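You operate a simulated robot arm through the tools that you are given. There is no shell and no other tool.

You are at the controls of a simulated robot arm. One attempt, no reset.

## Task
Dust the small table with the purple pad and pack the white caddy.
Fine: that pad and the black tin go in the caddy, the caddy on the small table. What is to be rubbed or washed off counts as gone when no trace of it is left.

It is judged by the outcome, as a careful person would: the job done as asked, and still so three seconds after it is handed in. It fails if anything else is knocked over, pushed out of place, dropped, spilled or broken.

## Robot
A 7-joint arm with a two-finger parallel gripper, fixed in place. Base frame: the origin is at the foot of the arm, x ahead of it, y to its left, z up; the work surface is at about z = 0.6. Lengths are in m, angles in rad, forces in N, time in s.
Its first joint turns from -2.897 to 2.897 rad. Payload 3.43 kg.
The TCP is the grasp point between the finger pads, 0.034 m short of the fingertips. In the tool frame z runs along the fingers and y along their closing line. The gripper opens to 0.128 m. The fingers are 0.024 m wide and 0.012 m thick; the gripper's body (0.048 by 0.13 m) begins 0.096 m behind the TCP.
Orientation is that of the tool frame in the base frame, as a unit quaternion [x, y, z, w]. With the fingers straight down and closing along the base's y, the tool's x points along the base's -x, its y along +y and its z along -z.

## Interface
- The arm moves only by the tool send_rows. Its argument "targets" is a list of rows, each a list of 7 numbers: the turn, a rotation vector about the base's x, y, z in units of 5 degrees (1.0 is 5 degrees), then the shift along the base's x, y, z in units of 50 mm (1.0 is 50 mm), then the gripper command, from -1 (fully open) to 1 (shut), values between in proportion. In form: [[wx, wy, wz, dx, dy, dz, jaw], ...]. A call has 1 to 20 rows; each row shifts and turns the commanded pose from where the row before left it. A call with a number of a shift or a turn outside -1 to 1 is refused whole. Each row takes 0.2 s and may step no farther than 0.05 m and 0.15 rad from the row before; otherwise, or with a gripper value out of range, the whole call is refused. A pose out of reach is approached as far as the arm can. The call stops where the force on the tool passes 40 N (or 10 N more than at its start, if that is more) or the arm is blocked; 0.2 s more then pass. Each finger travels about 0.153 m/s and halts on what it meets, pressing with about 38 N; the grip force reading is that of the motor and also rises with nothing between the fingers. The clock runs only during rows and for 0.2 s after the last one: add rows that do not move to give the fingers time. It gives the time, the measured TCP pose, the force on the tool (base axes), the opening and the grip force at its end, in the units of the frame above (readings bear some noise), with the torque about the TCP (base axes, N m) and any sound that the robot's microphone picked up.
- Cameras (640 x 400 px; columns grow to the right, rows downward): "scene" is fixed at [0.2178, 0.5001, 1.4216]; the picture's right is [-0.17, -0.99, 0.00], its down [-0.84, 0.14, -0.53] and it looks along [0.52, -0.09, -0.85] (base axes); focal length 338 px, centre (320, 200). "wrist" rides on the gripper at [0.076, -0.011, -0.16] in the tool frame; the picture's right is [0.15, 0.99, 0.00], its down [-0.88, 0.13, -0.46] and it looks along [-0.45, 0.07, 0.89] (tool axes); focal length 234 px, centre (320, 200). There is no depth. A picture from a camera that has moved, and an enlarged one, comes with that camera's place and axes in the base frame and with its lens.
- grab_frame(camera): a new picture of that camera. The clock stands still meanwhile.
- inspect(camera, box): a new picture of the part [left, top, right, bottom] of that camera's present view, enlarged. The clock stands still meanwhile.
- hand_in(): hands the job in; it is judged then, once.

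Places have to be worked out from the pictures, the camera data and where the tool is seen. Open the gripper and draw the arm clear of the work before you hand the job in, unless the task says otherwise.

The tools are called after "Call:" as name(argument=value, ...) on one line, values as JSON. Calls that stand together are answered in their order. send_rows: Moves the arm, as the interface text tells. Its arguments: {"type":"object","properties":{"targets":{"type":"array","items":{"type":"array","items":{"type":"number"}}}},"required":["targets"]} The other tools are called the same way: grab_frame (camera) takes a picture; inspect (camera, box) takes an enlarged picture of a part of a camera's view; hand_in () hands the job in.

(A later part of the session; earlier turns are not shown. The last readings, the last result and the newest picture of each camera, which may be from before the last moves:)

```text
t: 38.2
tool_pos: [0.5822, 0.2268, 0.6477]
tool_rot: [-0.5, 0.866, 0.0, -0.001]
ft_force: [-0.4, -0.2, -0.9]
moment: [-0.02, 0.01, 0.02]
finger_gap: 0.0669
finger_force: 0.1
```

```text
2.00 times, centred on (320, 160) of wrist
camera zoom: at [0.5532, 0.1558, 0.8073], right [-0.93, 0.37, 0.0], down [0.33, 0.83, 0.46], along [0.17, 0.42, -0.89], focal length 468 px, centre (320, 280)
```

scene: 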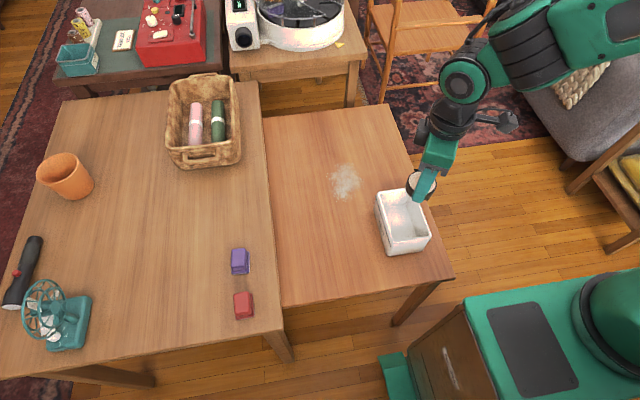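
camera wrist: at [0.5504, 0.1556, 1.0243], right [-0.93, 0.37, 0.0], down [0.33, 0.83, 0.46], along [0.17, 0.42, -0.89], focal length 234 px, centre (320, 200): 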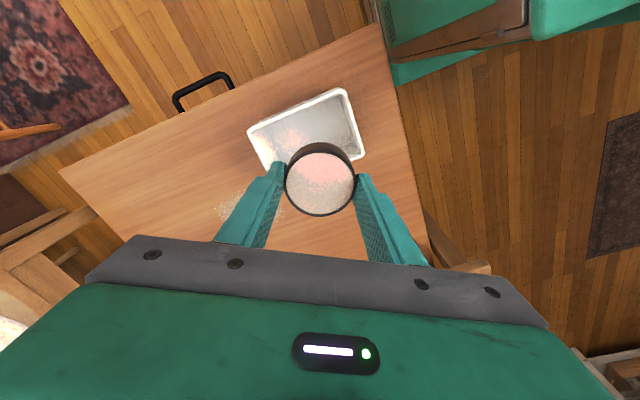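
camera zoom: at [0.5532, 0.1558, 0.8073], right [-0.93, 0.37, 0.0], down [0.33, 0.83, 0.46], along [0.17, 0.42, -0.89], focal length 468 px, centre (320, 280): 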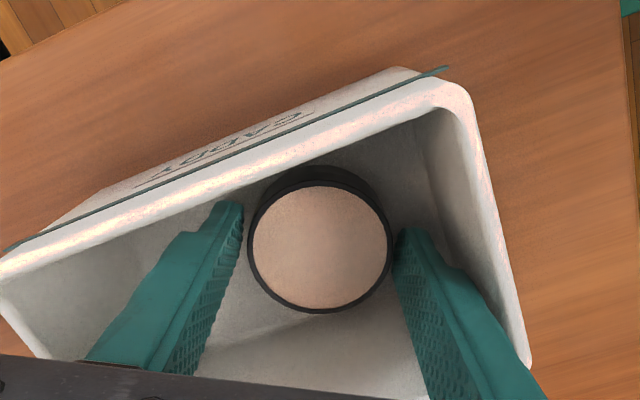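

The tin stands on the caddy floor and the fingers are free of it. I'll rise straight up with the same opening.

Call:
send_rows(targets=[[0, 0, 0, 0, 0, 0.1, -0.04], [0, 0, 0, 0, 0, 0.3, -0.04], [0, 0, 0, 0, 0, 0.6, -0.04], [0, 0, 0, 0, 0, 0.8, -0.04], [0, 0, 0, 0, 0, 0.8, -0.04], [0, 0, 0, 0, 0, 0.8, -0.04], [0, 0, 0, 0, 0, 0.6, -0.04], [0, 0, 0, 0, 0, 0, -0.04]])

Call:
inspect(camera="wrist", box=[200, 60, 420, 220])

Call:
grab_frame(camera="scene")

```text
t: 40.0
tool_pos: [0.5818, 0.2273, 0.8493]
tool_rot: [-0.499, 0.867, 0.0, -0.001]
ft_force: [0.8, -0.6, 0.4]
moment: [-0.02, 0.03, -0.01]
finger_gap: 0.0665
finger_force: 0.0
```

```text
2.50 times, centred on (310, 140) of wrist
camera zoom: at [0.5536, 0.1561, 1.0086], right [-0.93, 0.37, 0.0], down [0.33, 0.83, 0.46], along [0.17, 0.42, -0.89], focal length 585 px, centre (345, 350)
```

zoom: 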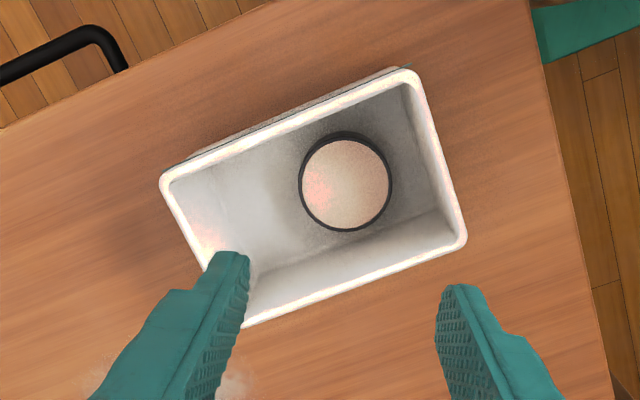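

```text
taken
```

scene: 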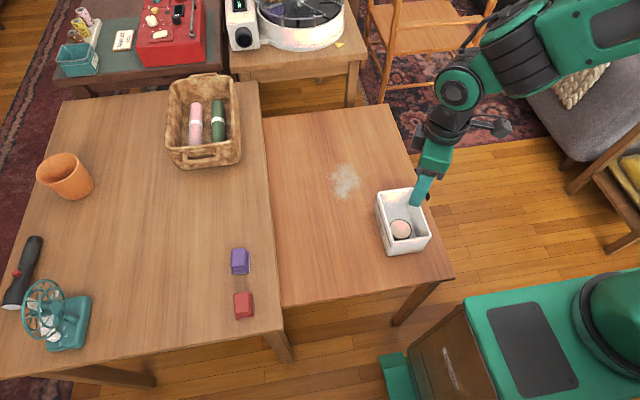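

The tin is in place, leaving room at the caddy's far end for the pad. I'll now go above the purple pad with the tool turned to close along x, so I can grip it lengthwise.

Call:
send_rows(targets=[[0, 0, 1, -0.12, 0.6, 0.06, -0.4], [0, 0, 1, -0.12, 0.85, 0.06, -0.4], [0, 0, 1, -0.12, 0.85, 0.06, -0.4], [0, 0, 1, -0.12, 0.85, 0.06, -0.4], [0, 0, 1, -0.12, 0.85, 0.06, -0.4], [0, 0, 1, -0.12, 0.85, 0.06, -0.4], [0, 0, 0, -0.12, 0.85, 0.06, -0.4], [0, 0, 0, -0.12, 0.85, 0, -0.4], [0, 0, 0, -0.12, 0.85, 0, -0.4], [0, 0, 0, -0.12, 0.68, 0, -0.4], [0, 0, 0, 0, 0, 0, -0.4], [0, 0, 0, 0, 0, 0, -0.4]])

Call:
grab_frame(camera="wrist")

Call:
inspect(camera="wrist", box=[250, 90, 390, 210])

```text
t: 42.6
tool_pos: [0.5213, 0.6308, 0.8691]
tool_rot: [-0.706, 0.708, 0.001, 0.0]
ft_force: [-0.1, 0.2, 0.3]
moment: [-0.02, 0.0, 0.02]
finger_gap: 0.0898
finger_force: 0.0
```

```text
taken
camera wrist: at [0.5328, 0.5551, 1.0292], right [-0.99, -0.15, 0.0], down [-0.13, 0.88, 0.46], along [-0.07, 0.45, -0.89], focal length 234 px, centre (320, 200)
```

wrist: 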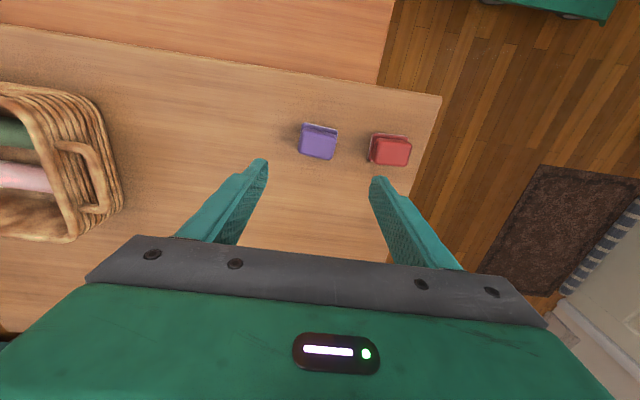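

```text
3.33 times, centred on (320, 150) of wrist
camera zoom: at [0.5328, 0.5551, 1.0292], right [-0.99, -0.15, 0.0], down [-0.13, 0.88, 0.46], along [-0.07, 0.45, -0.89], focal length 781 px, centre (320, 367)
```

zoom: 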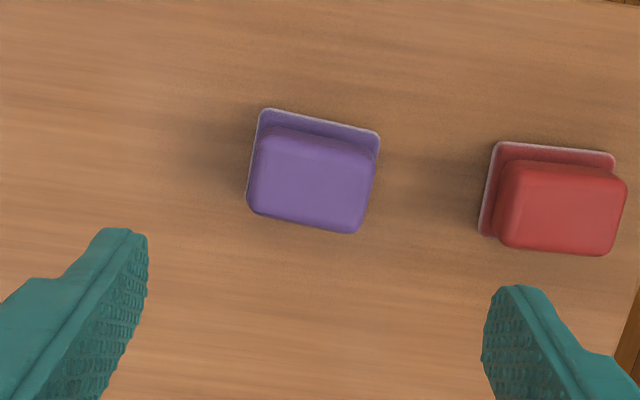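

The purple pad is centred at about (0.524, 0.630), turned about −3.5°, with its block top at z≈0.735. I'll align the yaw, narrow the jaws to stay clear of the red pad, and descend part-way.

Call:
send_rows(targets=[[0, 0, -0.7, 0.05, -0.02, 0, -0.16], [0, 0, 0, 0, 0, -0.5, -0.16], [0, 0, 0, 0, 0, -0.6, -0.16], [0, 0, 0, 0, 0, -0.5, -0.16], [0, 0, 0, 0, 0, 0, -0.16], [0, 0, 0, 0, 0, 0, -0.16]])

Call:
grab_frame(camera="wrist")

Call:
inspect(camera="wrist", box=[240, 100, 400, 230])

```text
t: 44.0
tool_pos: [0.5249, 0.6301, 0.7895]
tool_rot: [-0.685, 0.729, 0.001, 0.0]
ft_force: [-0.4, -0.7, 0.1]
moment: [-0.04, 0.01, 0.01]
finger_gap: 0.0742
finger_force: 0.1
```

```text
taken
camera wrist: at [0.5303, 0.5539, 0.9489], right [-1.0, -0.08, 0.0], down [-0.07, 0.89, 0.46], along [-0.04, 0.45, -0.89], focal length 234 px, centre (320, 200)
```

wrist: 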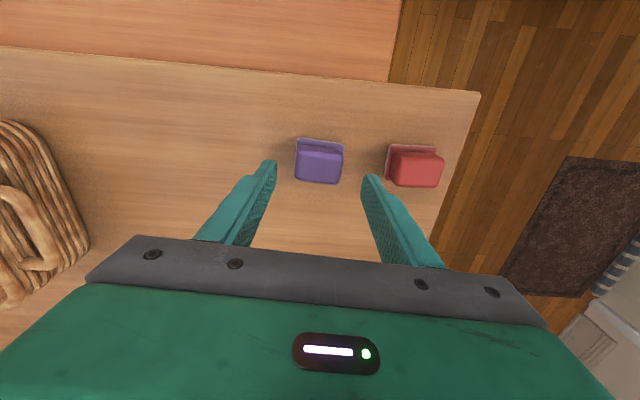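

```text
3.08 times, centred on (320, 165) of wrist
camera zoom: at [0.5303, 0.5539, 0.9489], right [-1.0, -0.08, 0.0], down [-0.07, 0.89, 0.46], along [-0.04, 0.45, -0.89], focal length 720 px, centre (320, 308)
```

zoom: 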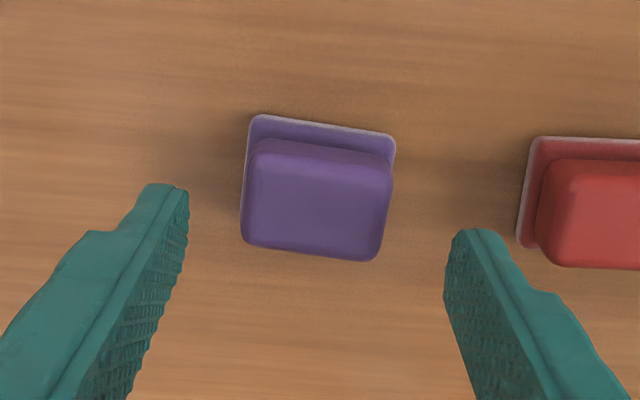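

The fingers line up with the pad's long axis and centre. I'll go down so the tips are just above its base plate, then close on the block.

Call:
send_rows(targets=[[0, 0, 0, 0, -0.02, -0.4, -0.16], [0, 0, 0, 0, 0, -0.4, -0.16], [0, 0, 0, 0, 0, -0.06, -0.16], [0, 0, 0, 0, 0, 0, -0.16]])

Call:
inspect(camera="wrist", box=[240, 100, 400, 230])

Call:
inspect(camera="scene", box=[200, 220, 290, 330])

```text
t: 45.0
tool_pos: [0.5249, 0.628, 0.747]
tool_rot: [-0.685, 0.729, 0.0, 0.0]
ft_force: [-0.5, -0.1, -0.1]
moment: [0.05, 0.01, 0.02]
finger_gap: 0.0742
finger_force: 0.0
```

```text
3.08 times, centred on (320, 165) of wrist
camera zoom: at [0.5304, 0.5525, 0.9056], right [-1.0, -0.08, 0.0], down [-0.07, 0.89, 0.46], along [-0.04, 0.45, -0.89], focal length 720 px, centre (320, 308)
```

zoom: 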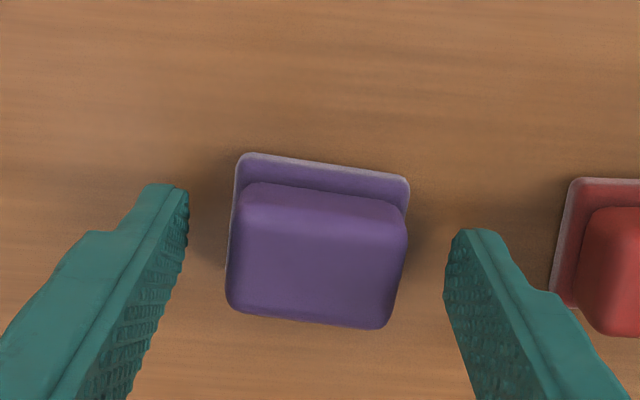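

```text
3.64 times, centred on (245, 275) of scene
camera zoom: at [0.2178, 0.5001, 1.4216], right [-0.17, -0.99, 0.0], down [-0.84, 0.14, -0.53], along [0.52, -0.09, -0.85], focal length 1228 px, centre (593, -73)
```

zoom: 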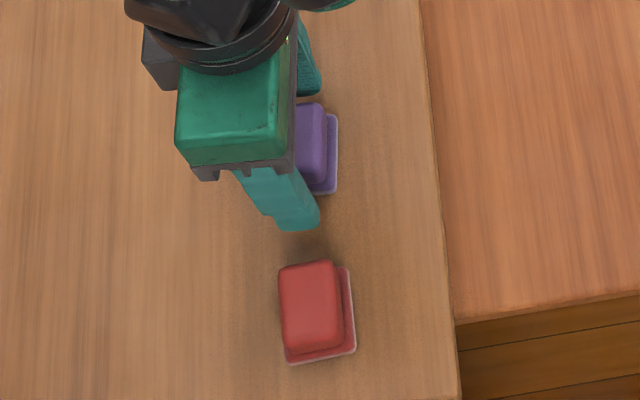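

Alignment is good, with fingers on both block ends and clear of the red pad. I'm closing now.

Call:
send_rows(targets=[[0, 0, 0, 0, 0, 0, 0.1], [0, 0, 0, 0, 0, 0, 0.4], [0, 0, 0, 0, 0, 0, 1], [0, 0, 0, 0, 0, 0, 1], [0, 0, 0, 0, 0, 0, 1]])

Call:
inspect(camera="wrist", box=[240, 100, 400, 230])

```text
t: 46.2
tool_pos: [0.5247, 0.6275, 0.7465]
tool_rot: [-0.685, 0.729, 0.001, 0.0]
ft_force: [0.1, 0.1, -0.5]
moment: [-0.02, -0.02, 0.0]
finger_gap: 0.0449
finger_force: 38.6
```

```text
3.08 times, centred on (320, 165) of wrist
camera zoom: at [0.5304, 0.5525, 0.9057], right [-1.0, -0.08, 0.0], down [-0.07, 0.89, 0.46], along [-0.04, 0.45, -0.89], focal length 720 px, centre (320, 308)
```

zoom: 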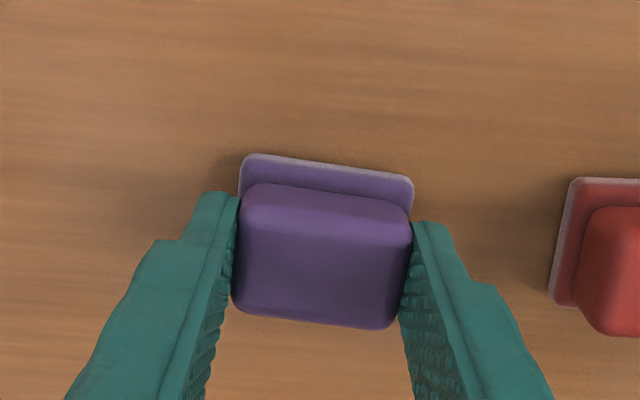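

The block is gripped at 0.045 m. I'll lift the pad and check that it hangs true before carrying it over to the dust.

Call:
send_rows(targets=[[0, 0, 0, 0, 0, 0.1, 1], [0, 0, 0, 0, 0, 0.4, 1], [0, 0, 0, 0, 0, 0.6, 1], [0, 0, 0, 0, 0, 0.4, 1], [0, 0, 0, 0, 0, 0, 1]])

Call:
grab_frame(camera="wrist")

Call:
inspect(camera="scene", box=[180, 180, 300, 330])

```text
t: 47.4
tool_pos: [0.525, 0.6285, 0.8209]
tool_rot: [-0.684, 0.729, 0.001, -0.001]
ft_force: [-0.3, -0.1, -0.6]
moment: [-0.01, 0.02, 0.03]
finger_gap: 0.045
finger_force: 37.7
```

```text
taken
camera wrist: at [0.531, 0.553, 0.981], right [-1.0, -0.08, 0.0], down [-0.07, 0.89, 0.46], along [-0.04, 0.45, -0.89], focal length 234 px, centre (320, 200)
```

wrist: 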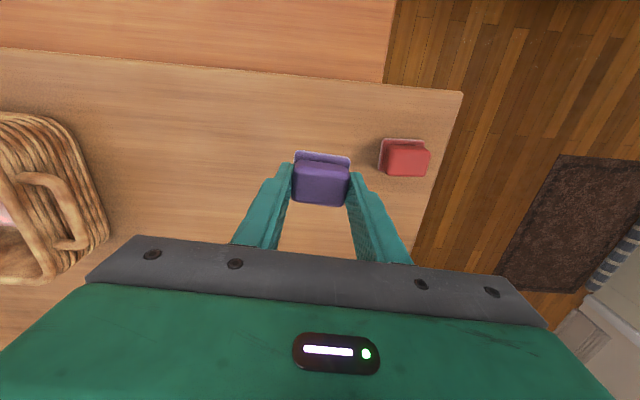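

```text
2.67 times, centred on (240, 255) of scene
camera zoom: at [0.2178, 0.5001, 1.4216], right [-0.17, -0.99, 0.0], down [-0.84, 0.14, -0.53], along [0.52, -0.09, -0.85], focal length 901 px, centre (533, 53)
```

zoom: 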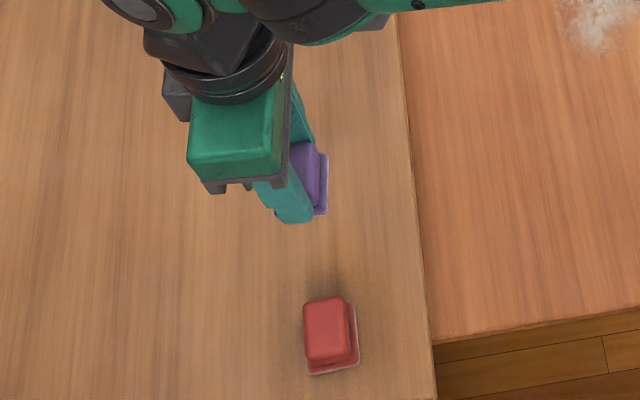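

The pad hangs true. I'm carrying it over to just beyond the dust's corner at (0.72, 0.275), squaring the yaw, then lowering towards the small table.

Call:
send_rows(targets=[[0, 0, 0.35, 0.433, -0.786, 0, 1], [0, 0, 0.35, 0.433, -0.786, 0, 1], [0, 0, 0, 0.433, -0.786, 0, 1], [0, 0, 0, 0.433, -0.786, 0, 1], [0, 0, 0, 0.433, -0.786, 0, 1], [0, 0, 0, 0.433, -0.786, 0, 1], [0, 0, 0, 0.433, -0.786, 0, 1], [0, 0, 0, 0.433, -0.786, 0, 1], [0, 0, 0, 0.433, -0.786, 0, 1], [0, 0, 0, 0, 0, -0.5, 1], [0, 0, 0, 0, 0, -0.8, 1], [0, 0, 0, 0, 0, -0.8, 1], [0, 0, 0, 0, 0, -0.6, 1], [0, 0, 0, 0, 0, -0.3, 1], [0, 0, 0, 0, 0, 0, 1], [0, 0, 0, 0, 0, 0, 1]])

Call:
grab_frame(camera="wrist")

Call:
inspect(camera="scene", box=[290, 120, 450, 270])

```text
t: 50.8
tool_pos: [0.7189, 0.2735, 0.6707]
tool_rot: [-0.707, 0.708, 0.001, 0.0]
ft_force: [0.1, 0.3, -0.7]
moment: [0.01, 0.01, 0.03]
finger_gap: 0.0446
finger_force: 37.9
```

```text
taken
camera wrist: at [0.7294, 0.1992, 0.8299], right [-0.99, -0.15, 0.0], down [-0.13, 0.88, 0.46], along [-0.07, 0.45, -0.89], focal length 234 px, centre (320, 200)
```

wrist: 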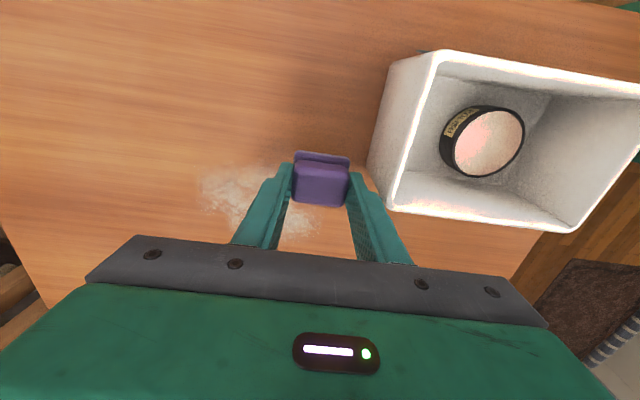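

```text
2.67 times, centred on (370, 195) of scene
camera zoom: at [0.2178, 0.5001, 1.4216], right [-0.17, -0.99, 0.0], down [-0.84, 0.14, -0.53], along [0.52, -0.09, -0.85], focal length 901 px, centre (187, 213)
```

zoom: 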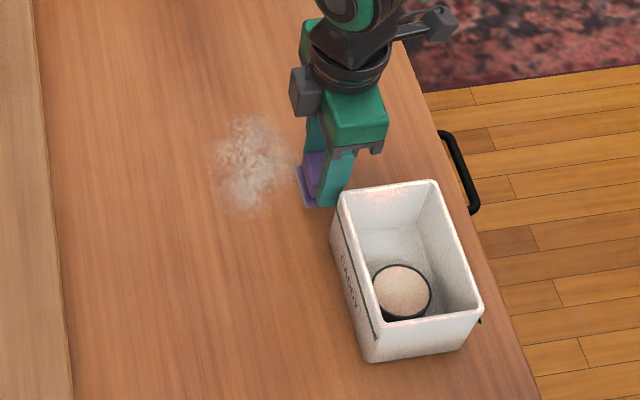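

The pad hovers about 2 cm above the table beside the dust, clear of the caddy. I'll lower it in small steps until it lightly touches.

Call:
send_rows(targets=[[0, 0, 0, 0.06, 0, -0.3, 1], [0, 0, 0, 0, 0, -0.06, 1], [0, 0, 0, 0, 0, 0, 1]])

Call:
send_rows(targets=[[0, 0, 0, 0, 0, -0.04, 1], [0, 0, 0, 0, 0, 0, 1]])

Call:
send_rows(targets=[[0, 0, 0, 0, 0, -0.03, 1], [0, 0, 0, 0, 0, 0, 1]])

```text
t: 51.6
tool_pos: [0.7227, 0.2739, 0.6526]
tool_rot: [-0.706, 0.708, 0.001, -0.001]
ft_force: [0.2, 0.1, 0.4]
moment: [0.0, 0.0, 0.01]
finger_gap: 0.0447
finger_force: 38.3
```

```text
t: 52.2
tool_pos: [0.7208, 0.2749, 0.6514]
tool_rot: [-0.706, 0.708, 0.001, -0.001]
ft_force: [0.4, 0.0, -0.4]
moment: [0.0, 0.03, -0.01]
finger_gap: 0.0451
finger_force: 37.6
```

```text
t: 52.8
tool_pos: [0.7227, 0.2749, 0.6496]
tool_rot: [-0.706, 0.708, 0.001, -0.001]
ft_force: [0.0, 0.0, -0.6]
moment: [-0.02, 0.03, -0.02]
finger_gap: 0.0448
finger_force: 37.9
```

Call:
send_rows(targets=[[0, 0, 0, 0, 0, -0.03, 1], [0, 0, 0, 0, 0, 0, 1]])

Call:
send_rows(targets=[[0, 0, 0, 0, 0, -0.02, 1], [0, 0, 0, 0, 0, 0, 1]])

Call:
send_rows(targets=[[0, 0, 0, 0, 0, -0.02, 1], [0, 0, 0, 0, 0, 0, 1]])

```text
t: 53.4
tool_pos: [0.7223, 0.2748, 0.6482]
tool_rot: [-0.707, 0.707, 0.0, -0.001]
ft_force: [0.2, 0.1, -0.2]
moment: [0.0, -0.01, 0.01]
finger_gap: 0.0445
finger_force: 37.9
```

```text
t: 54.0
tool_pos: [0.7216, 0.2746, 0.6475]
tool_rot: [-0.707, 0.707, 0.0, 0.0]
ft_force: [0.1, -0.4, 0.0]
moment: [0.02, -0.01, 0.0]
finger_gap: 0.0446
finger_force: 37.8
```

```text
t: 54.6
tool_pos: [0.7219, 0.2753, 0.6469]
tool_rot: [-0.706, 0.708, 0.0, -0.001]
ft_force: [-1.2, -1.1, 6.4]
moment: [-0.06, 0.0, 0.0]
finger_gap: 0.0446
finger_force: 37.8
```

There is light contact at z≈0.647 (6 N). I'll make the first stroke along +x past the dust's far edge and check the force.

Call:
send_rows(targets=[[0, 0, 0, 0.3, 0, -0.01, 1], [0, 0, 0, 0.4, 0, 0, 1], [0, 0, 0, 0.4, 0, 0, 1], [0, 0, 0, 0.4, 0, 0, 1], [0, 0, 0, 0.4, 0, 0, 1], [0, 0, 0, 0.4, 0, 0, 1], [0, 0, 0, 0.4, 0, 0, 1], [0, 0, 0, 0, 0, 0, 1]])

Call:
inspect(camera="scene", box=[290, 120, 450, 270])

```text
t: 56.4
tool_pos: [0.857, 0.2737, 0.6467]
tool_rot: [-0.707, 0.708, 0.0, 0.0]
ft_force: [-6.4, -0.7, 16.7]
moment: [-0.04, 0.21, 0.0]
finger_gap: 0.0447
finger_force: 38.1
```

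```text
2.67 times, centred on (370, 195) of scene
camera zoom: at [0.2178, 0.5001, 1.4216], right [-0.17, -0.99, 0.0], down [-0.84, 0.14, -0.53], along [0.52, -0.09, -0.85], focal length 901 px, centre (187, 213)
```

zoom: 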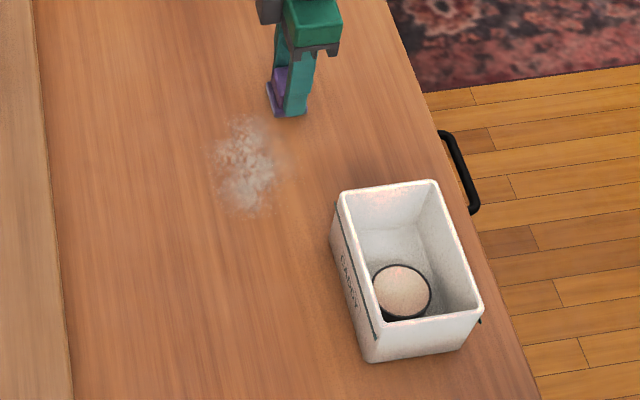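

The first stroke cleared its strip at about 17 N of pressure. I'll keep going with overlapping passes stepped 2 cm in y.

Call:
send_rows(targets=[[0, 0, 0, 0, 0.2, 0, 1], [0, 0, 0, 0, 0.2, 0, 1], [0, 0, 0, -0.38, 0, 0, 1], [0, 0, 0, -0.38, 0, 0, 1], [0, 0, 0, -0.38, 0, 0, 1], [0, 0, 0, -0.38, 0, 0, 1], [0, 0, 0, -0.38, 0, 0, 1], [0, 0, 0, -0.38, 0, 0, 1], [0, 0, 0, -0.38, 0, 0, 1], [0, 0, 0, -0.38, 0, 0, 1], [0, 0, 0, 0, 0, 0, 1]])

Call:
send_rows(targets=[[0, 0, 0, 0, 0.2, 0, 1], [0, 0, 0, 0, 0.2, 0, 1], [0, 0, 0, 0.38, 0, 0, 1], [0, 0, 0, 0.38, 0, 0, 1], [0, 0, 0, 0.38, 0, 0, 1], [0, 0, 0, 0.38, 0, 0, 1], [0, 0, 0, 0.38, 0, 0, 1], [0, 0, 0, 0.38, 0, 0, 1], [0, 0, 0, 0.38, 0, 0, 1], [0, 0, 0, 0.38, 0, 0, 1], [0, 0, 0, 0, 0, 0, 1]])

Call:
inspect(camera="scene", box=[290, 120, 450, 270])

```text
t: 58.8
tool_pos: [0.7041, 0.2939, 0.646]
tool_rot: [-0.707, 0.708, 0.001, 0.001]
ft_force: [6.3, 0.6, 20.7]
moment: [0.02, -0.25, -0.06]
finger_gap: 0.0445
finger_force: 38.4
```

```text
t: 61.2
tool_pos: [0.8563, 0.3146, 0.646]
tool_rot: [-0.706, 0.708, 0.0, 0.0]
ft_force: [-4.7, 0.9, 14.4]
moment: [0.03, 0.16, -0.02]
finger_gap: 0.0447
finger_force: 38.0
```

```text
2.67 times, centred on (370, 195) of scene
camera zoom: at [0.2178, 0.5001, 1.4216], right [-0.17, -0.99, 0.0], down [-0.84, 0.14, -0.53], along [0.52, -0.09, -0.85], focal length 901 px, centre (187, 213)
```

zoom: 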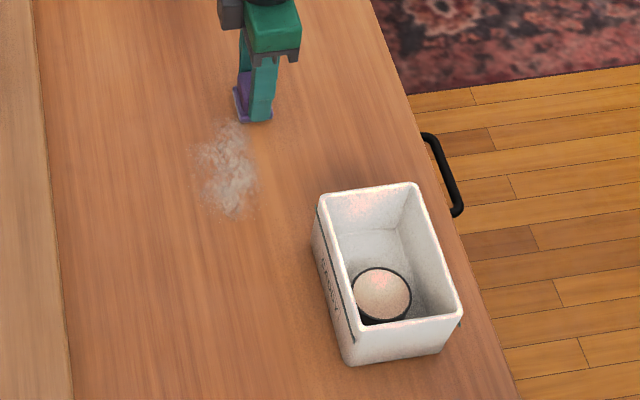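

The view suggests that the whole small table, with the caddy and handle, has moved. I'll lift the pad off right away and check the full scene.

Call:
send_rows(targets=[[0, 0, 0, 0, 0, 0.3, 1], [0, 0, 0, 0, 0, 0.6, 1], [0, 0, 0, 0, 0, 0.6, 1], [0, 0, 0, 0, 0, 0, 1]])

Call:
grab_frame(camera="scene")

Call:
inspect(camera="scene", box=[240, 90, 480, 340])

```text
t: 62.2
tool_pos: [0.8577, 0.3148, 0.7203]
tool_rot: [-0.707, 0.707, 0.0, 0.0]
ft_force: [-0.4, 0.4, 0.1]
moment: [0.05, 0.03, 0.01]
finger_gap: 0.0447
finger_force: 38.0
```

```text
taken
```

scene: 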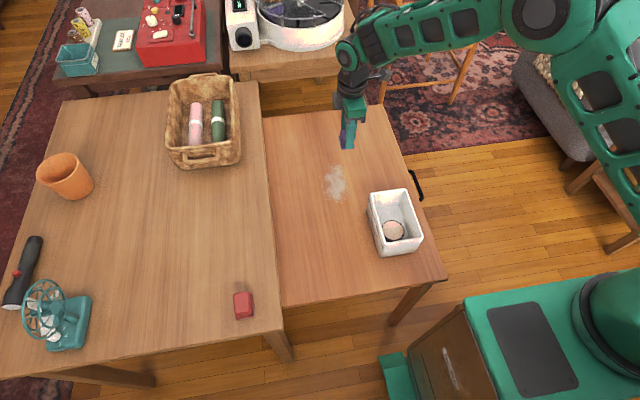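

```text
1.60 times, centred on (360, 215) of scene
camera zoom: at [0.2178, 0.5001, 1.4216], right [-0.17, -0.99, 0.0], down [-0.84, 0.14, -0.53], along [0.52, -0.09, -0.85], focal length 540 px, centre (256, 176)
```

zoom: 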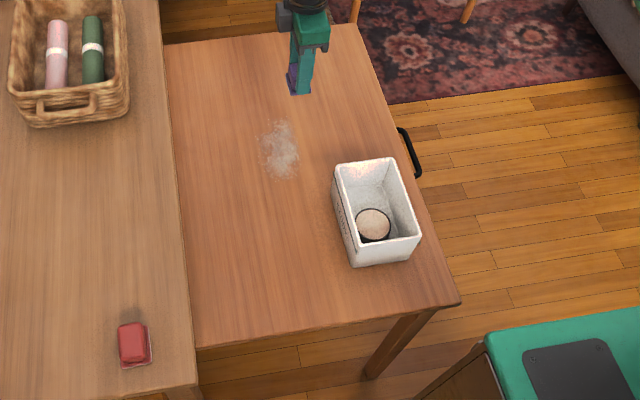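

The small table has slid about 2 cm in +y under the big table, because it follows sideways (y) pad friction. From now on I'll stroke only along x with the pad lifted between lines, and later drag the table back. First I'll look at its structure and the remaining dust.

Call:
inspect(camera="scene", box=[380, 140, 460, 300])

Call:
inspect(camera="scene", box=[300, 140, 380, 220])

Call:
grab_frame(camera="wrist")

Call:
inspect(camera="scene", box=[290, 120, 450, 270])

```text
2.50 times, centred on (420, 220) of scene
camera zoom: at [0.2178, 0.5001, 1.4216], right [-0.17, -0.99, 0.0], down [-0.84, 0.14, -0.53], along [0.52, -0.09, -0.85], focal length 845 px, centre (70, 150)
```

zoom: 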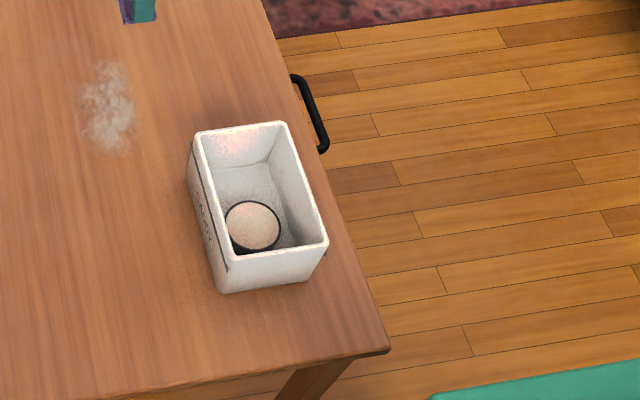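

```text
5.00 times, centred on (340, 180) of scene
camera zoom: at [0.2178, 0.5001, 1.4216], right [-0.17, -0.99, 0.0], down [-0.84, 0.14, -0.53], along [0.52, -0.09, -0.85], focal length 1689 px, centre (220, 300)
```

zoom: 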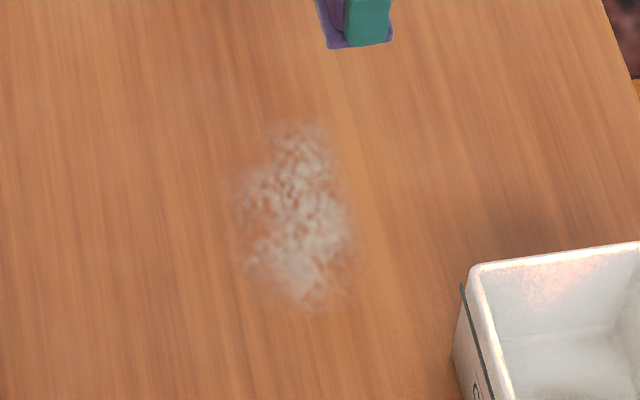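

```text
taken
camera wrist: at [0.8683, 0.2398, 0.8797], right [-0.99, -0.15, 0.0], down [-0.13, 0.88, 0.46], along [-0.07, 0.45, -0.89], focal length 234 px, centre (320, 200)
```

wrist: 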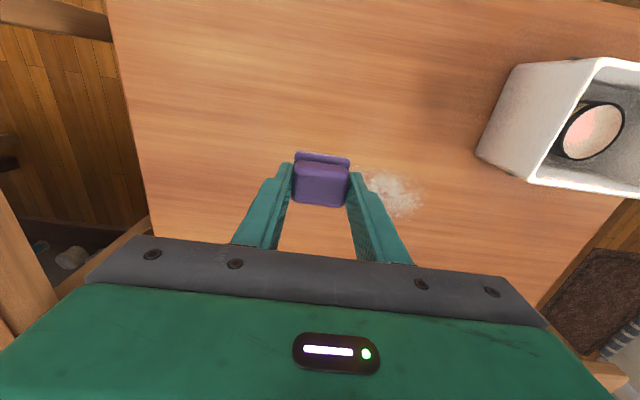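

```text
2.67 times, centred on (370, 195) of scene
camera zoom: at [0.2178, 0.5001, 1.4216], right [-0.17, -0.99, 0.0], down [-0.84, 0.14, -0.53], along [0.52, -0.09, -0.85], focal length 901 px, centre (187, 213)
```

zoom: 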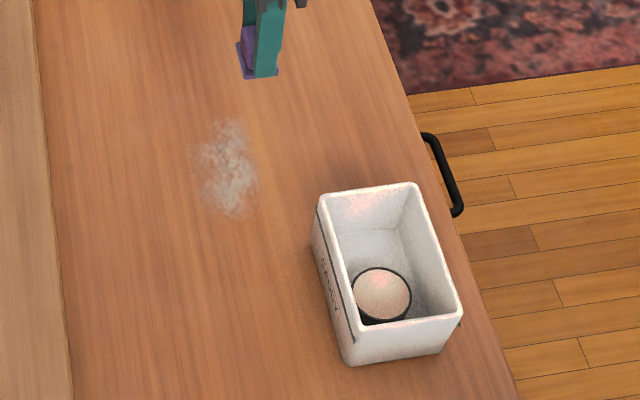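

The remaining dust spans about x 0.70–0.84 and y 0.33–0.395. I'll wipe line y≈0.345 along −x only, touching down and lifting vertically.

Call:
send_rows(targets=[[0, 0, 0, 0.1, 0.6, -0.3, 1], [0, 0, 0, 0, 0, -0.6, 1], [0, 0, 0, 0, 0, -0.4, 1], [0, 0, 0, 0, 0, -0.14, 1], [0, 0, 0, 0, 0, -0.06, 1], [0, 0, 0, -0.35, 0, 0, 1], [0, 0, 0, -0.4, 0, 0, 1], [0, 0, 0, -0.4, 0, 0, 1], [0, 0, 0, -0.4, 0, 0, 1], [0, 0, 0, -0.4, 0, 0, 1], [0, 0, 0, -0.4, 0, 0, 1], [0, 0, 0, -0.4, 0, 0, 1], [0, 0, 0, -0.4, 0, 0, 1], [0, 0, 0, -0.3, 0, 0, 1], [0, 0, 0, 0, 0, 0, 1]])

Call:
inspect(camera="scene", box=[290, 120, 450, 270])

```text
t: 65.4
tool_pos: [0.688, 0.3438, 0.6452]
tool_rot: [-0.707, 0.707, 0.0, -0.001]
ft_force: [4.7, -0.3, 18.0]
moment: [0.0, -0.24, -0.02]
finger_gap: 0.0446
finger_force: 38.7
```

```text
2.67 times, centred on (370, 195) of scene
camera zoom: at [0.2178, 0.5001, 1.4216], right [-0.17, -0.99, 0.0], down [-0.84, 0.14, -0.53], along [0.52, -0.09, -0.85], focal length 901 px, centre (187, 213)
```

zoom: 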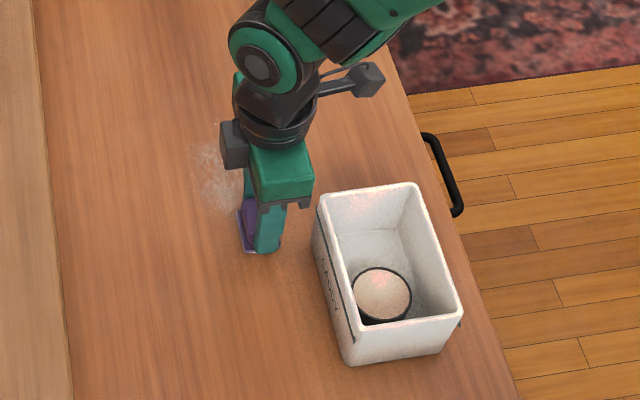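

The table held still for that x stroke. I'll lift, step +1.8 cm, touch down, stroke +x, and repeat for the next line.

Call:
send_rows(targets=[[0, 0, 0, 0, 0, 0.2, 1], [0, 0, 0, 0, 0.36, 0, 1], [0, 0, 0, 0, 0, 0, 1], [0, 0, 0, 0, 0, -0.12, 1], [0, 0, 0, 0, 0, -0.08, 1], [0, 0, 0, 0.35, 0, 0, 1], [0, 0, 0, 0.4, 0, 0, 1], [0, 0, 0, 0.4, 0, 0, 1], [0, 0, 0, 0.4, 0, 0, 1], [0, 0, 0, 0.4, 0, 0, 1], [0, 0, 0, 0.4, 0, 0, 1], [0, 0, 0, 0.4, 0, 0, 1], [0, 0, 0, 0.4, 0, 0, 1], [0, 0, 0, 0.3, 0, 0, 1], [0, 0, 0, 0, 0, 0, 1]])

Call:
send_rows(targets=[[0, 0, 0, 0, 0, 0.2, 1], [0, 0, 0, 0, 0.36, 0, 1], [0, 0, 0, 0, 0, 0, 1], [0, 0, 0, 0, 0, -0.12, 1], [0, 0, 0, 0, 0, -0.08, 1], [0, 0, 0, -0.35, 0, 0, 1], [0, 0, 0, -0.4, 0, 0, 1], [0, 0, 0, -0.4, 0, 0, 1], [0, 0, 0, -0.4, 0, 0, 1], [0, 0, 0, -0.4, 0, 0, 1], [0, 0, 0, -0.4, 0, 0, 1], [0, 0, 0, -0.4, 0, 0, 1], [0, 0, 0, -0.4, 0, 0, 1], [0, 0, 0, -0.3, 0, 0, 1], [0, 0, 0, 0, 0, 0, 1]])

Call:
inspect(camera="scene", box=[290, 120, 450, 270])

```text
t: 68.6
tool_pos: [0.8622, 0.3637, 0.645]
tool_rot: [-0.706, 0.708, 0.001, -0.001]
ft_force: [-2.4, -1.5, 5.3]
moment: [0.03, 0.02, -0.03]
finger_gap: 0.0448
finger_force: 37.6
```

```text
t: 71.8
tool_pos: [0.6891, 0.3806, 0.6457]
tool_rot: [-0.706, 0.708, 0.0, 0.001]
ft_force: [3.4, -0.1, 9.8]
moment: [-0.03, -0.13, -0.02]
finger_gap: 0.0446
finger_force: 37.7
```

```text
2.67 times, centred on (370, 195) of scene
camera zoom: at [0.2178, 0.5001, 1.4216], right [-0.17, -0.99, 0.0], down [-0.84, 0.14, -0.53], along [0.52, -0.09, -0.85], focal length 901 px, centre (187, 213)
```

zoom: 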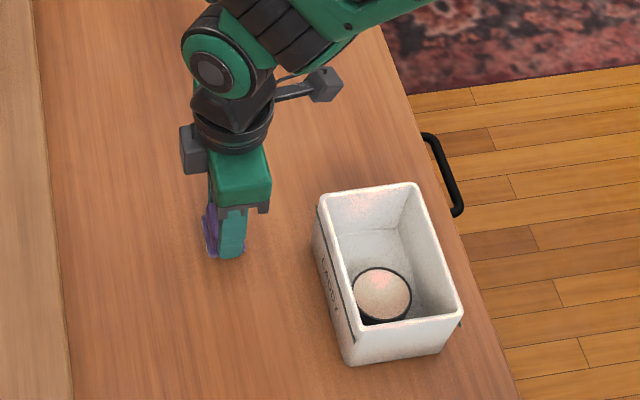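

Dust looks nearly gone. I'll run one more margin line at y≈0.40 with slightly more pressure, then lift and inspect.

Call:
send_rows(targets=[[0, 0, 0, 0, 0, 0.2, 1], [0, 0, 0, 0, 0.36, 0, 1], [0, 0, 0, 0, 0, 0, 1], [0, 0, 0, 0, 0, -0.13, 1], [0, 0, 0, 0, 0, -0.08, 1], [0, 0, 0, 0.35, 0, 0, 1], [0, 0, 0, 0.4, 0, 0, 1], [0, 0, 0, 0.4, 0, 0, 1], [0, 0, 0, 0.4, 0, 0, 1], [0, 0, 0, 0.4, 0, 0, 1], [0, 0, 0, 0.4, 0, 0, 1], [0, 0, 0, 0.4, 0, 0, 1], [0, 0, 0, 0.4, 0, 0, 1], [0, 0, 0, 0.3, 0, 0, 1], [0, 0, 0, 0, 0, 0, 1]])

Call:
send_rows(targets=[[0, 0, 0, 0, 0, 0.3, 1], [0, 0, 0, 0, 0, 0.8, 1], [0, 0, 0, 0, 0, 0.8, 1], [0, 0, 0, 0, 0, 0, 1]])

Call:
inspect(camera="scene", box=[300, 140, 380, 220])

Call:
inspect(camera="scene", box=[290, 120, 450, 270])

Call:
grab_frame(camera="scene")

```text
t: 75.0
tool_pos: [0.8628, 0.3986, 0.6455]
tool_rot: [-0.706, 0.708, 0.0, 0.0]
ft_force: [-6.1, 0.4, 13.8]
moment: [0.02, 0.2, 0.03]
finger_gap: 0.0448
finger_force: 37.6
```

```text
t: 76.0
tool_pos: [0.8624, 0.3989, 0.7398]
tool_rot: [-0.707, 0.708, 0.001, 0.0]
ft_force: [-0.4, 0.8, 0.1]
moment: [0.01, 0.02, -0.02]
finger_gap: 0.0447
finger_force: 38.3
```

```text
5.00 times, centred on (340, 180) of scene
camera zoom: at [0.2178, 0.5001, 1.4216], right [-0.17, -0.99, 0.0], down [-0.84, 0.14, -0.53], along [0.52, -0.09, -0.85], focal length 1689 px, centre (220, 300)
```

zoom: 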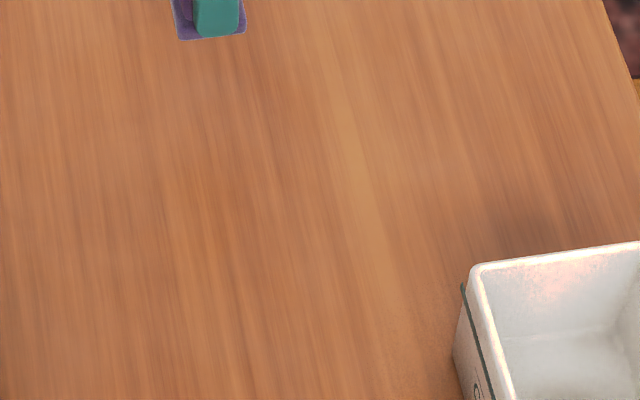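

```text
2.67 times, centred on (370, 195) of scene
camera zoom: at [0.2178, 0.5001, 1.4216], right [-0.17, -0.99, 0.0], down [-0.84, 0.14, -0.53], along [0.52, -0.09, -0.85], focal length 901 px, centre (187, 213)
```

zoom: 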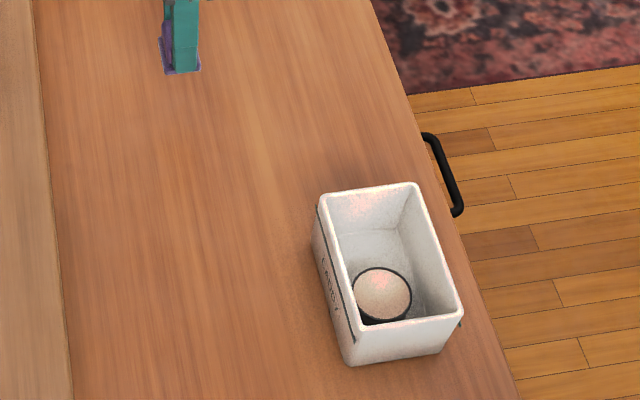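

```text
taken
```

scene: 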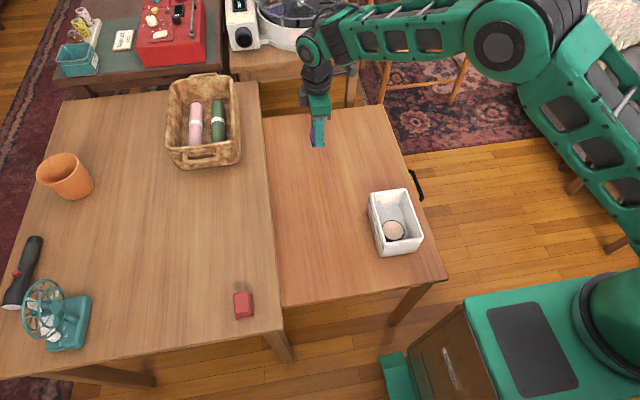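

No dust is visible any more. Next I'll restore the small table's position: press the pad on the clean wood near (0.78, 0.42) and drag gently in −y, watching the table in the pictures.

Call:
send_rows(targets=[[0, 0, 0, -0.82, 0.2, -0.3, 1], [0, 0, 0, -0.82, 0.22, -0.5, 1], [0, 0, 0, 0, 0, -0.5, 1], [0, 0, 0, 0, 0, -0.4, 1], [0, 0, 0, 0, 0, -0.14, 1], [0, 0, 0, 0, 0, -0.07, 1], [0, 0, 0, 0, 0, 0, 1]])

Call:
send_rows(targets=[[0, 0, 0, 0, -0.05, -0.01, 1], [0, 0, 0, 0, -0.05, 0, 1], [0, 0, 0, 0, -0.05, 0, 1], [0, 0, 0, 0, -0.05, 0, 1], [0, 0, 0, 0, 0, 0, 1]])

Call:
inspect(camera="scene", box=[290, 120, 450, 270])

```text
t: 77.6
tool_pos: [0.779, 0.4193, 0.6456]
tool_rot: [0.707, -0.707, -0.001, -0.001]
ft_force: [-6.5, -4.8, 21.3]
moment: [-0.23, 0.25, 0.03]
finger_gap: 0.0446
finger_force: 38.2
```

```text
t: 78.8
tool_pos: [0.7809, 0.4097, 0.6458]
tool_rot: [-0.706, 0.708, 0.0, 0.0]
ft_force: [-8.5, 0.9, 33.8]
moment: [0.05, 0.29, -0.03]
finger_gap: 0.045
finger_force: 38.0
```

```text
2.67 times, centred on (370, 195) of scene
camera zoom: at [0.2178, 0.5001, 1.4216], right [-0.17, -0.99, 0.0], down [-0.84, 0.14, -0.53], along [0.52, -0.09, -0.85], focal length 901 px, centre (187, 213)
```

zoom: 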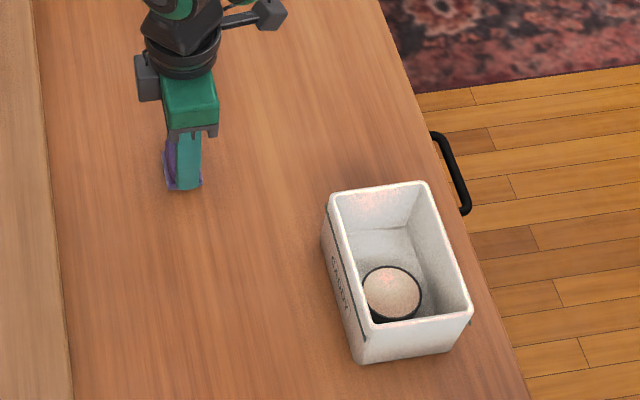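

The table follows the pad: it came back about 1 cm. I'll drag the remaining 9.5 mm and compare with the earlier reference view.

Call:
send_rows(targets=[[0, 0, 0, 0, -0.045, 0.01, 1], [0, 0, 0, 0, -0.05, 0, 1], [0, 0, 0, 0, -0.05, 0, 1], [0, 0, 0, 0, -0.045, 0, 1], [0, 0, 0, 0, 0, 0, 1]])

Call:
inspect(camera="scene", box=[290, 120, 450, 270])

Call:
inspect(camera="scene", box=[310, 150, 450, 270])

Call:
inspect(camera="scene", box=[240, 90, 480, 340])

```text
t: 80.0
tool_pos: [0.7809, 0.4009, 0.6456]
tool_rot: [-0.706, 0.708, 0.001, 0.001]
ft_force: [-0.7, 2.6, 29.1]
moment: [0.12, -0.01, -0.01]
finger_gap: 0.0448
finger_force: 38.1
```

```text
2.67 times, centred on (370, 195) of scene
camera zoom: at [0.2178, 0.5001, 1.4216], right [-0.17, -0.99, 0.0], down [-0.84, 0.14, -0.53], along [0.52, -0.09, -0.85], focal length 901 px, centre (187, 213)
```

zoom: 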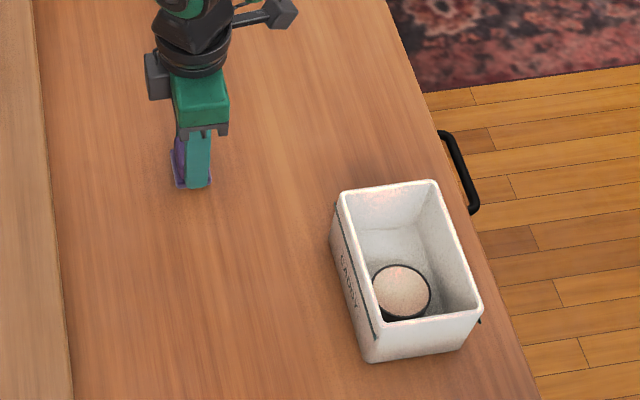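

```text
3.33 times, centred on (380, 210) of scene
camera zoom: at [0.2178, 0.5001, 1.4216], right [-0.17, -0.99, 0.0], down [-0.84, 0.14, -0.53], along [0.52, -0.09, -0.85], focal length 1126 px, centre (120, 167)
```

zoom: 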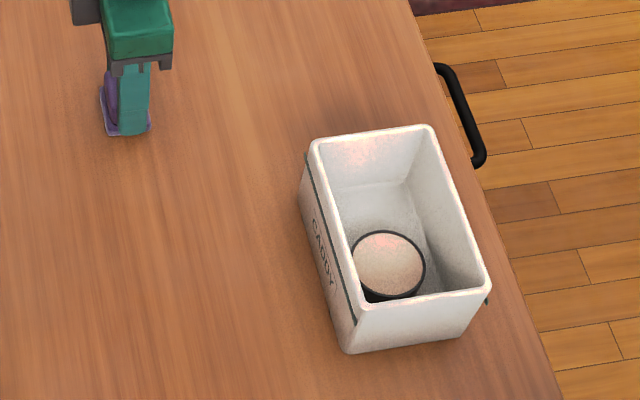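

```text
1.60 times, centred on (360, 215) of scene
camera zoom: at [0.2178, 0.5001, 1.4216], right [-0.17, -0.99, 0.0], down [-0.84, 0.14, -0.53], along [0.52, -0.09, -0.85], focal length 540 px, centre (256, 176)
```

zoom: 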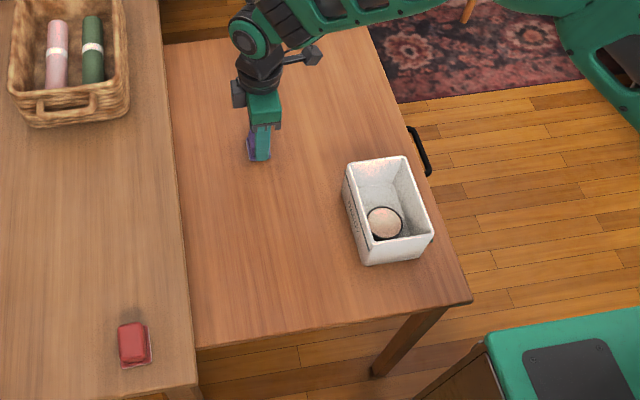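

The table is back where it was: handle, caddy and table corner match the reference pictures. I'll lift the pad straight up and inspect the surface with both cameras.

Call:
send_rows(targets=[[0, 0, 0, 0, 0, 0.1, 1], [0, 0, 0, 0, 0, 0.4, 1], [0, 0, 0, 0, 0, 0.8, 1], [0, 0, 0, 0, 0, 0.8, 1], [0, 0, 0, 0, 0, 0.6, 1], [0, 0, 0, 0, 0, 0, 1]])

Call:
inspect(camera="scene", box=[310, 150, 450, 270])

Call:
inspect(camera="scene", box=[260, 100, 400, 220])

Call:
grab_frame(camera="wrist")

```text
t: 81.4
tool_pos: [0.7792, 0.4017, 0.7791]
tool_rot: [-0.707, 0.708, 0.001, 0.0]
ft_force: [-0.4, 0.2, -1.1]
moment: [0.02, 0.02, 0.01]
finger_gap: 0.0448
finger_force: 37.9
```

```text
3.33 times, centred on (380, 210) of scene
camera zoom: at [0.2178, 0.5001, 1.4216], right [-0.17, -0.99, 0.0], down [-0.84, 0.14, -0.53], along [0.52, -0.09, -0.85], focal length 1126 px, centre (120, 167)
```

zoom: 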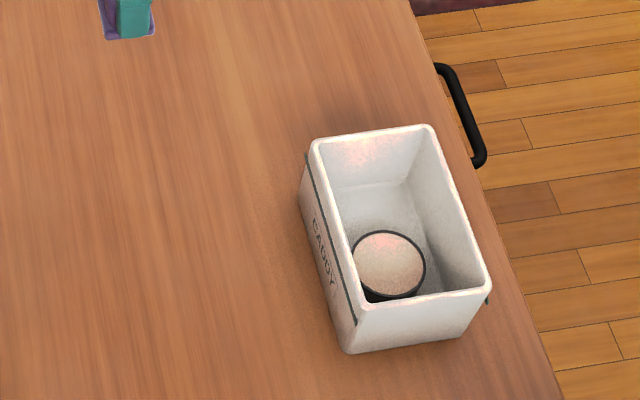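

```text
3.33 times, centred on (330, 160) of scene
camera zoom: at [0.2178, 0.5001, 1.4216], right [-0.17, -0.99, 0.0], down [-0.84, 0.14, -0.53], along [0.52, -0.09, -0.85], focal length 1126 px, centre (287, 333)
```

zoom: 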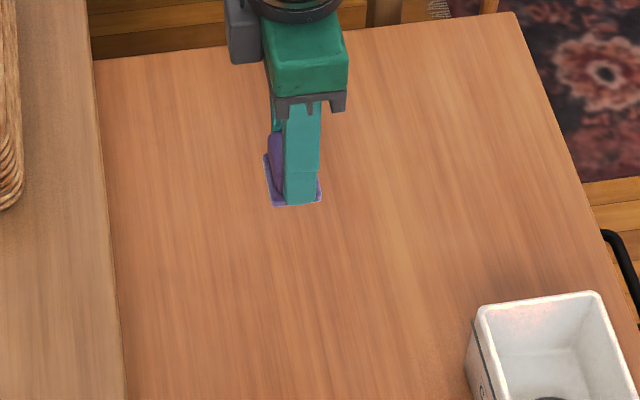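

```text
taken
camera wrist: at [0.7904, 0.3259, 0.939], right [-0.99, -0.15, 0.0], down [-0.13, 0.88, 0.46], along [-0.07, 0.45, -0.89], focal length 234 px, centre (320, 200)
```

wrist: 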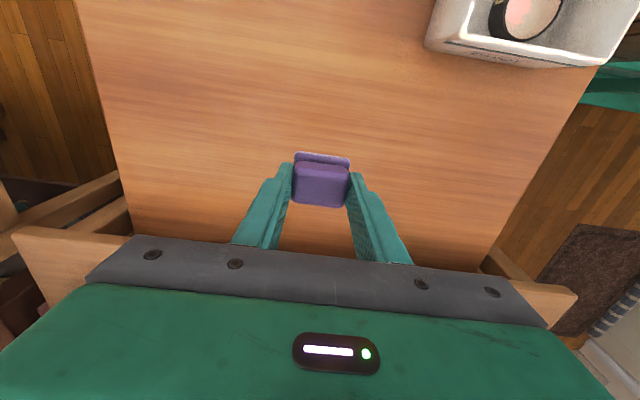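

The wood looks clean and the table holds its place. I'll carry the pad above the caddy's free far end, turning −90° so the pad's short side runs along the caddy's length.

Call:
send_rows(targets=[[0, 0, -1, -0.159, -0.195, 0.03, 1], [0, 0, -1, -0.159, -0.195, 0.03, 1], [0, 0, -1, -0.159, -0.195, 0.03, 1], [0, 0, -1, -0.159, -0.195, 0.03, 1], [0, 0, -1, -0.159, -0.195, 0.03, 1], [0, 0, -1, -0.159, -0.195, 0.03, 1], [0, 0, -1, -0.159, -0.195, 0.03, 1], [0, 0, -1, -0.159, -0.195, 0.03, 1], [0, 0, -1, -0.159, -0.195, 0.03, 1], [0, 0, -1, -0.159, -0.195, 0.03, 1], [0, 0, -1, -0.159, -0.195, 0.03, 1], [0, 0, -1, -0.159, -0.195, 0.03, 1], [0, 0, -1, -0.159, -0.195, 0.03, 1], [0, 0, -1, -0.159, -0.195, 0.03, 1], [0, 0, -1, -0.159, -0.195, 0, 1], [0, 0, -1, -0.159, -0.195, 0, 1], [0, 0, -1, -0.159, -0.195, 0, 1], [0, 0, -1, -0.159, -0.195, 0, 1], [0, 0, 0, 0, 0, 0, 1], [0, 0, 0, 0, 0, 0, 1]])

Call:
grab_frame(camera="wrist")

Call:
inspect(camera="wrist", box=[220, 60, 420, 240])

Call:
inspect(camera="scene", box=[310, 150, 450, 270])

```text
t: 85.6
tool_pos: [0.6352, 0.2237, 0.8001]
tool_rot: [0.001, 1.0, 0.0, 0.0]
ft_force: [-0.4, 1.0, -0.1]
moment: [-0.01, -0.01, -0.01]
finger_gap: 0.0448
finger_force: 38.2
```

```text
taken
camera wrist: at [0.5597, 0.2134, 0.9599], right [-0.15, 0.99, 0.0], down [0.88, 0.13, 0.46], along [0.45, 0.07, -0.89], focal length 234 px, centre (320, 200)
```

wrist: 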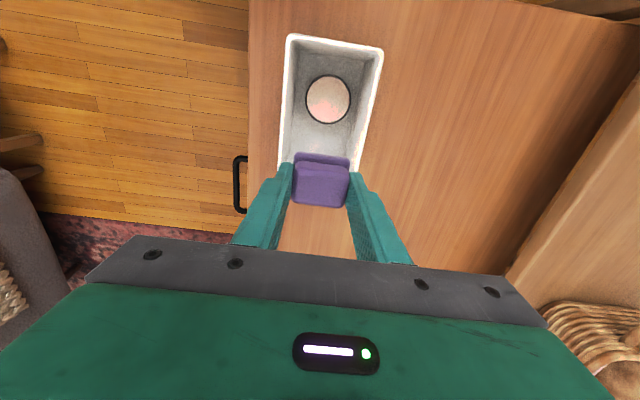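

```text
2.22 times, centred on (320, 150) of wrist
camera zoom: at [0.5597, 0.2134, 0.9599], right [-0.15, 0.99, 0.0], down [0.88, 0.13, 0.46], along [0.45, 0.07, -0.89], focal length 520 px, centre (320, 311)
```

zoom: 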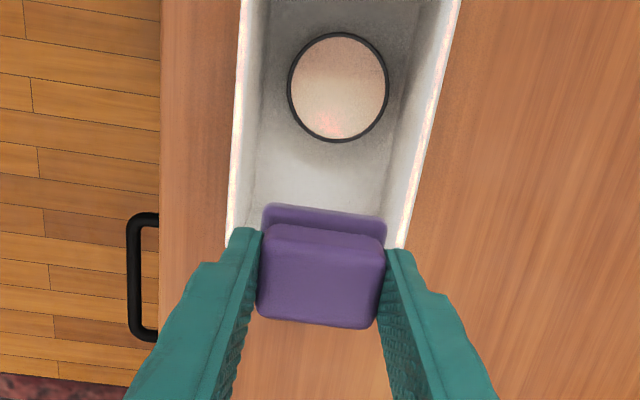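

```text
3.33 times, centred on (380, 210) of scene
camera zoom: at [0.2178, 0.5001, 1.4216], right [-0.17, -0.99, 0.0], down [-0.84, 0.14, -0.53], along [0.52, -0.09, -0.85], focal length 1126 px, centre (120, 167)
```

zoom: 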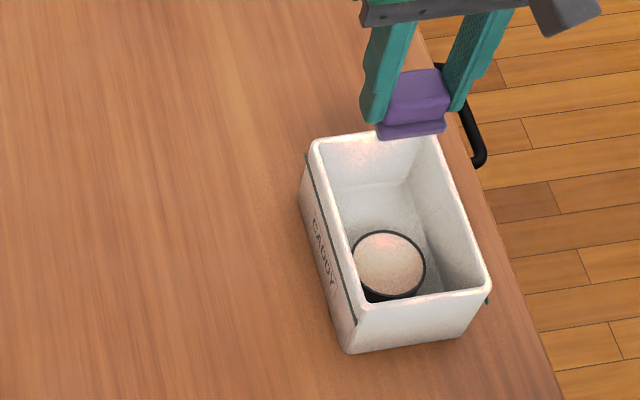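

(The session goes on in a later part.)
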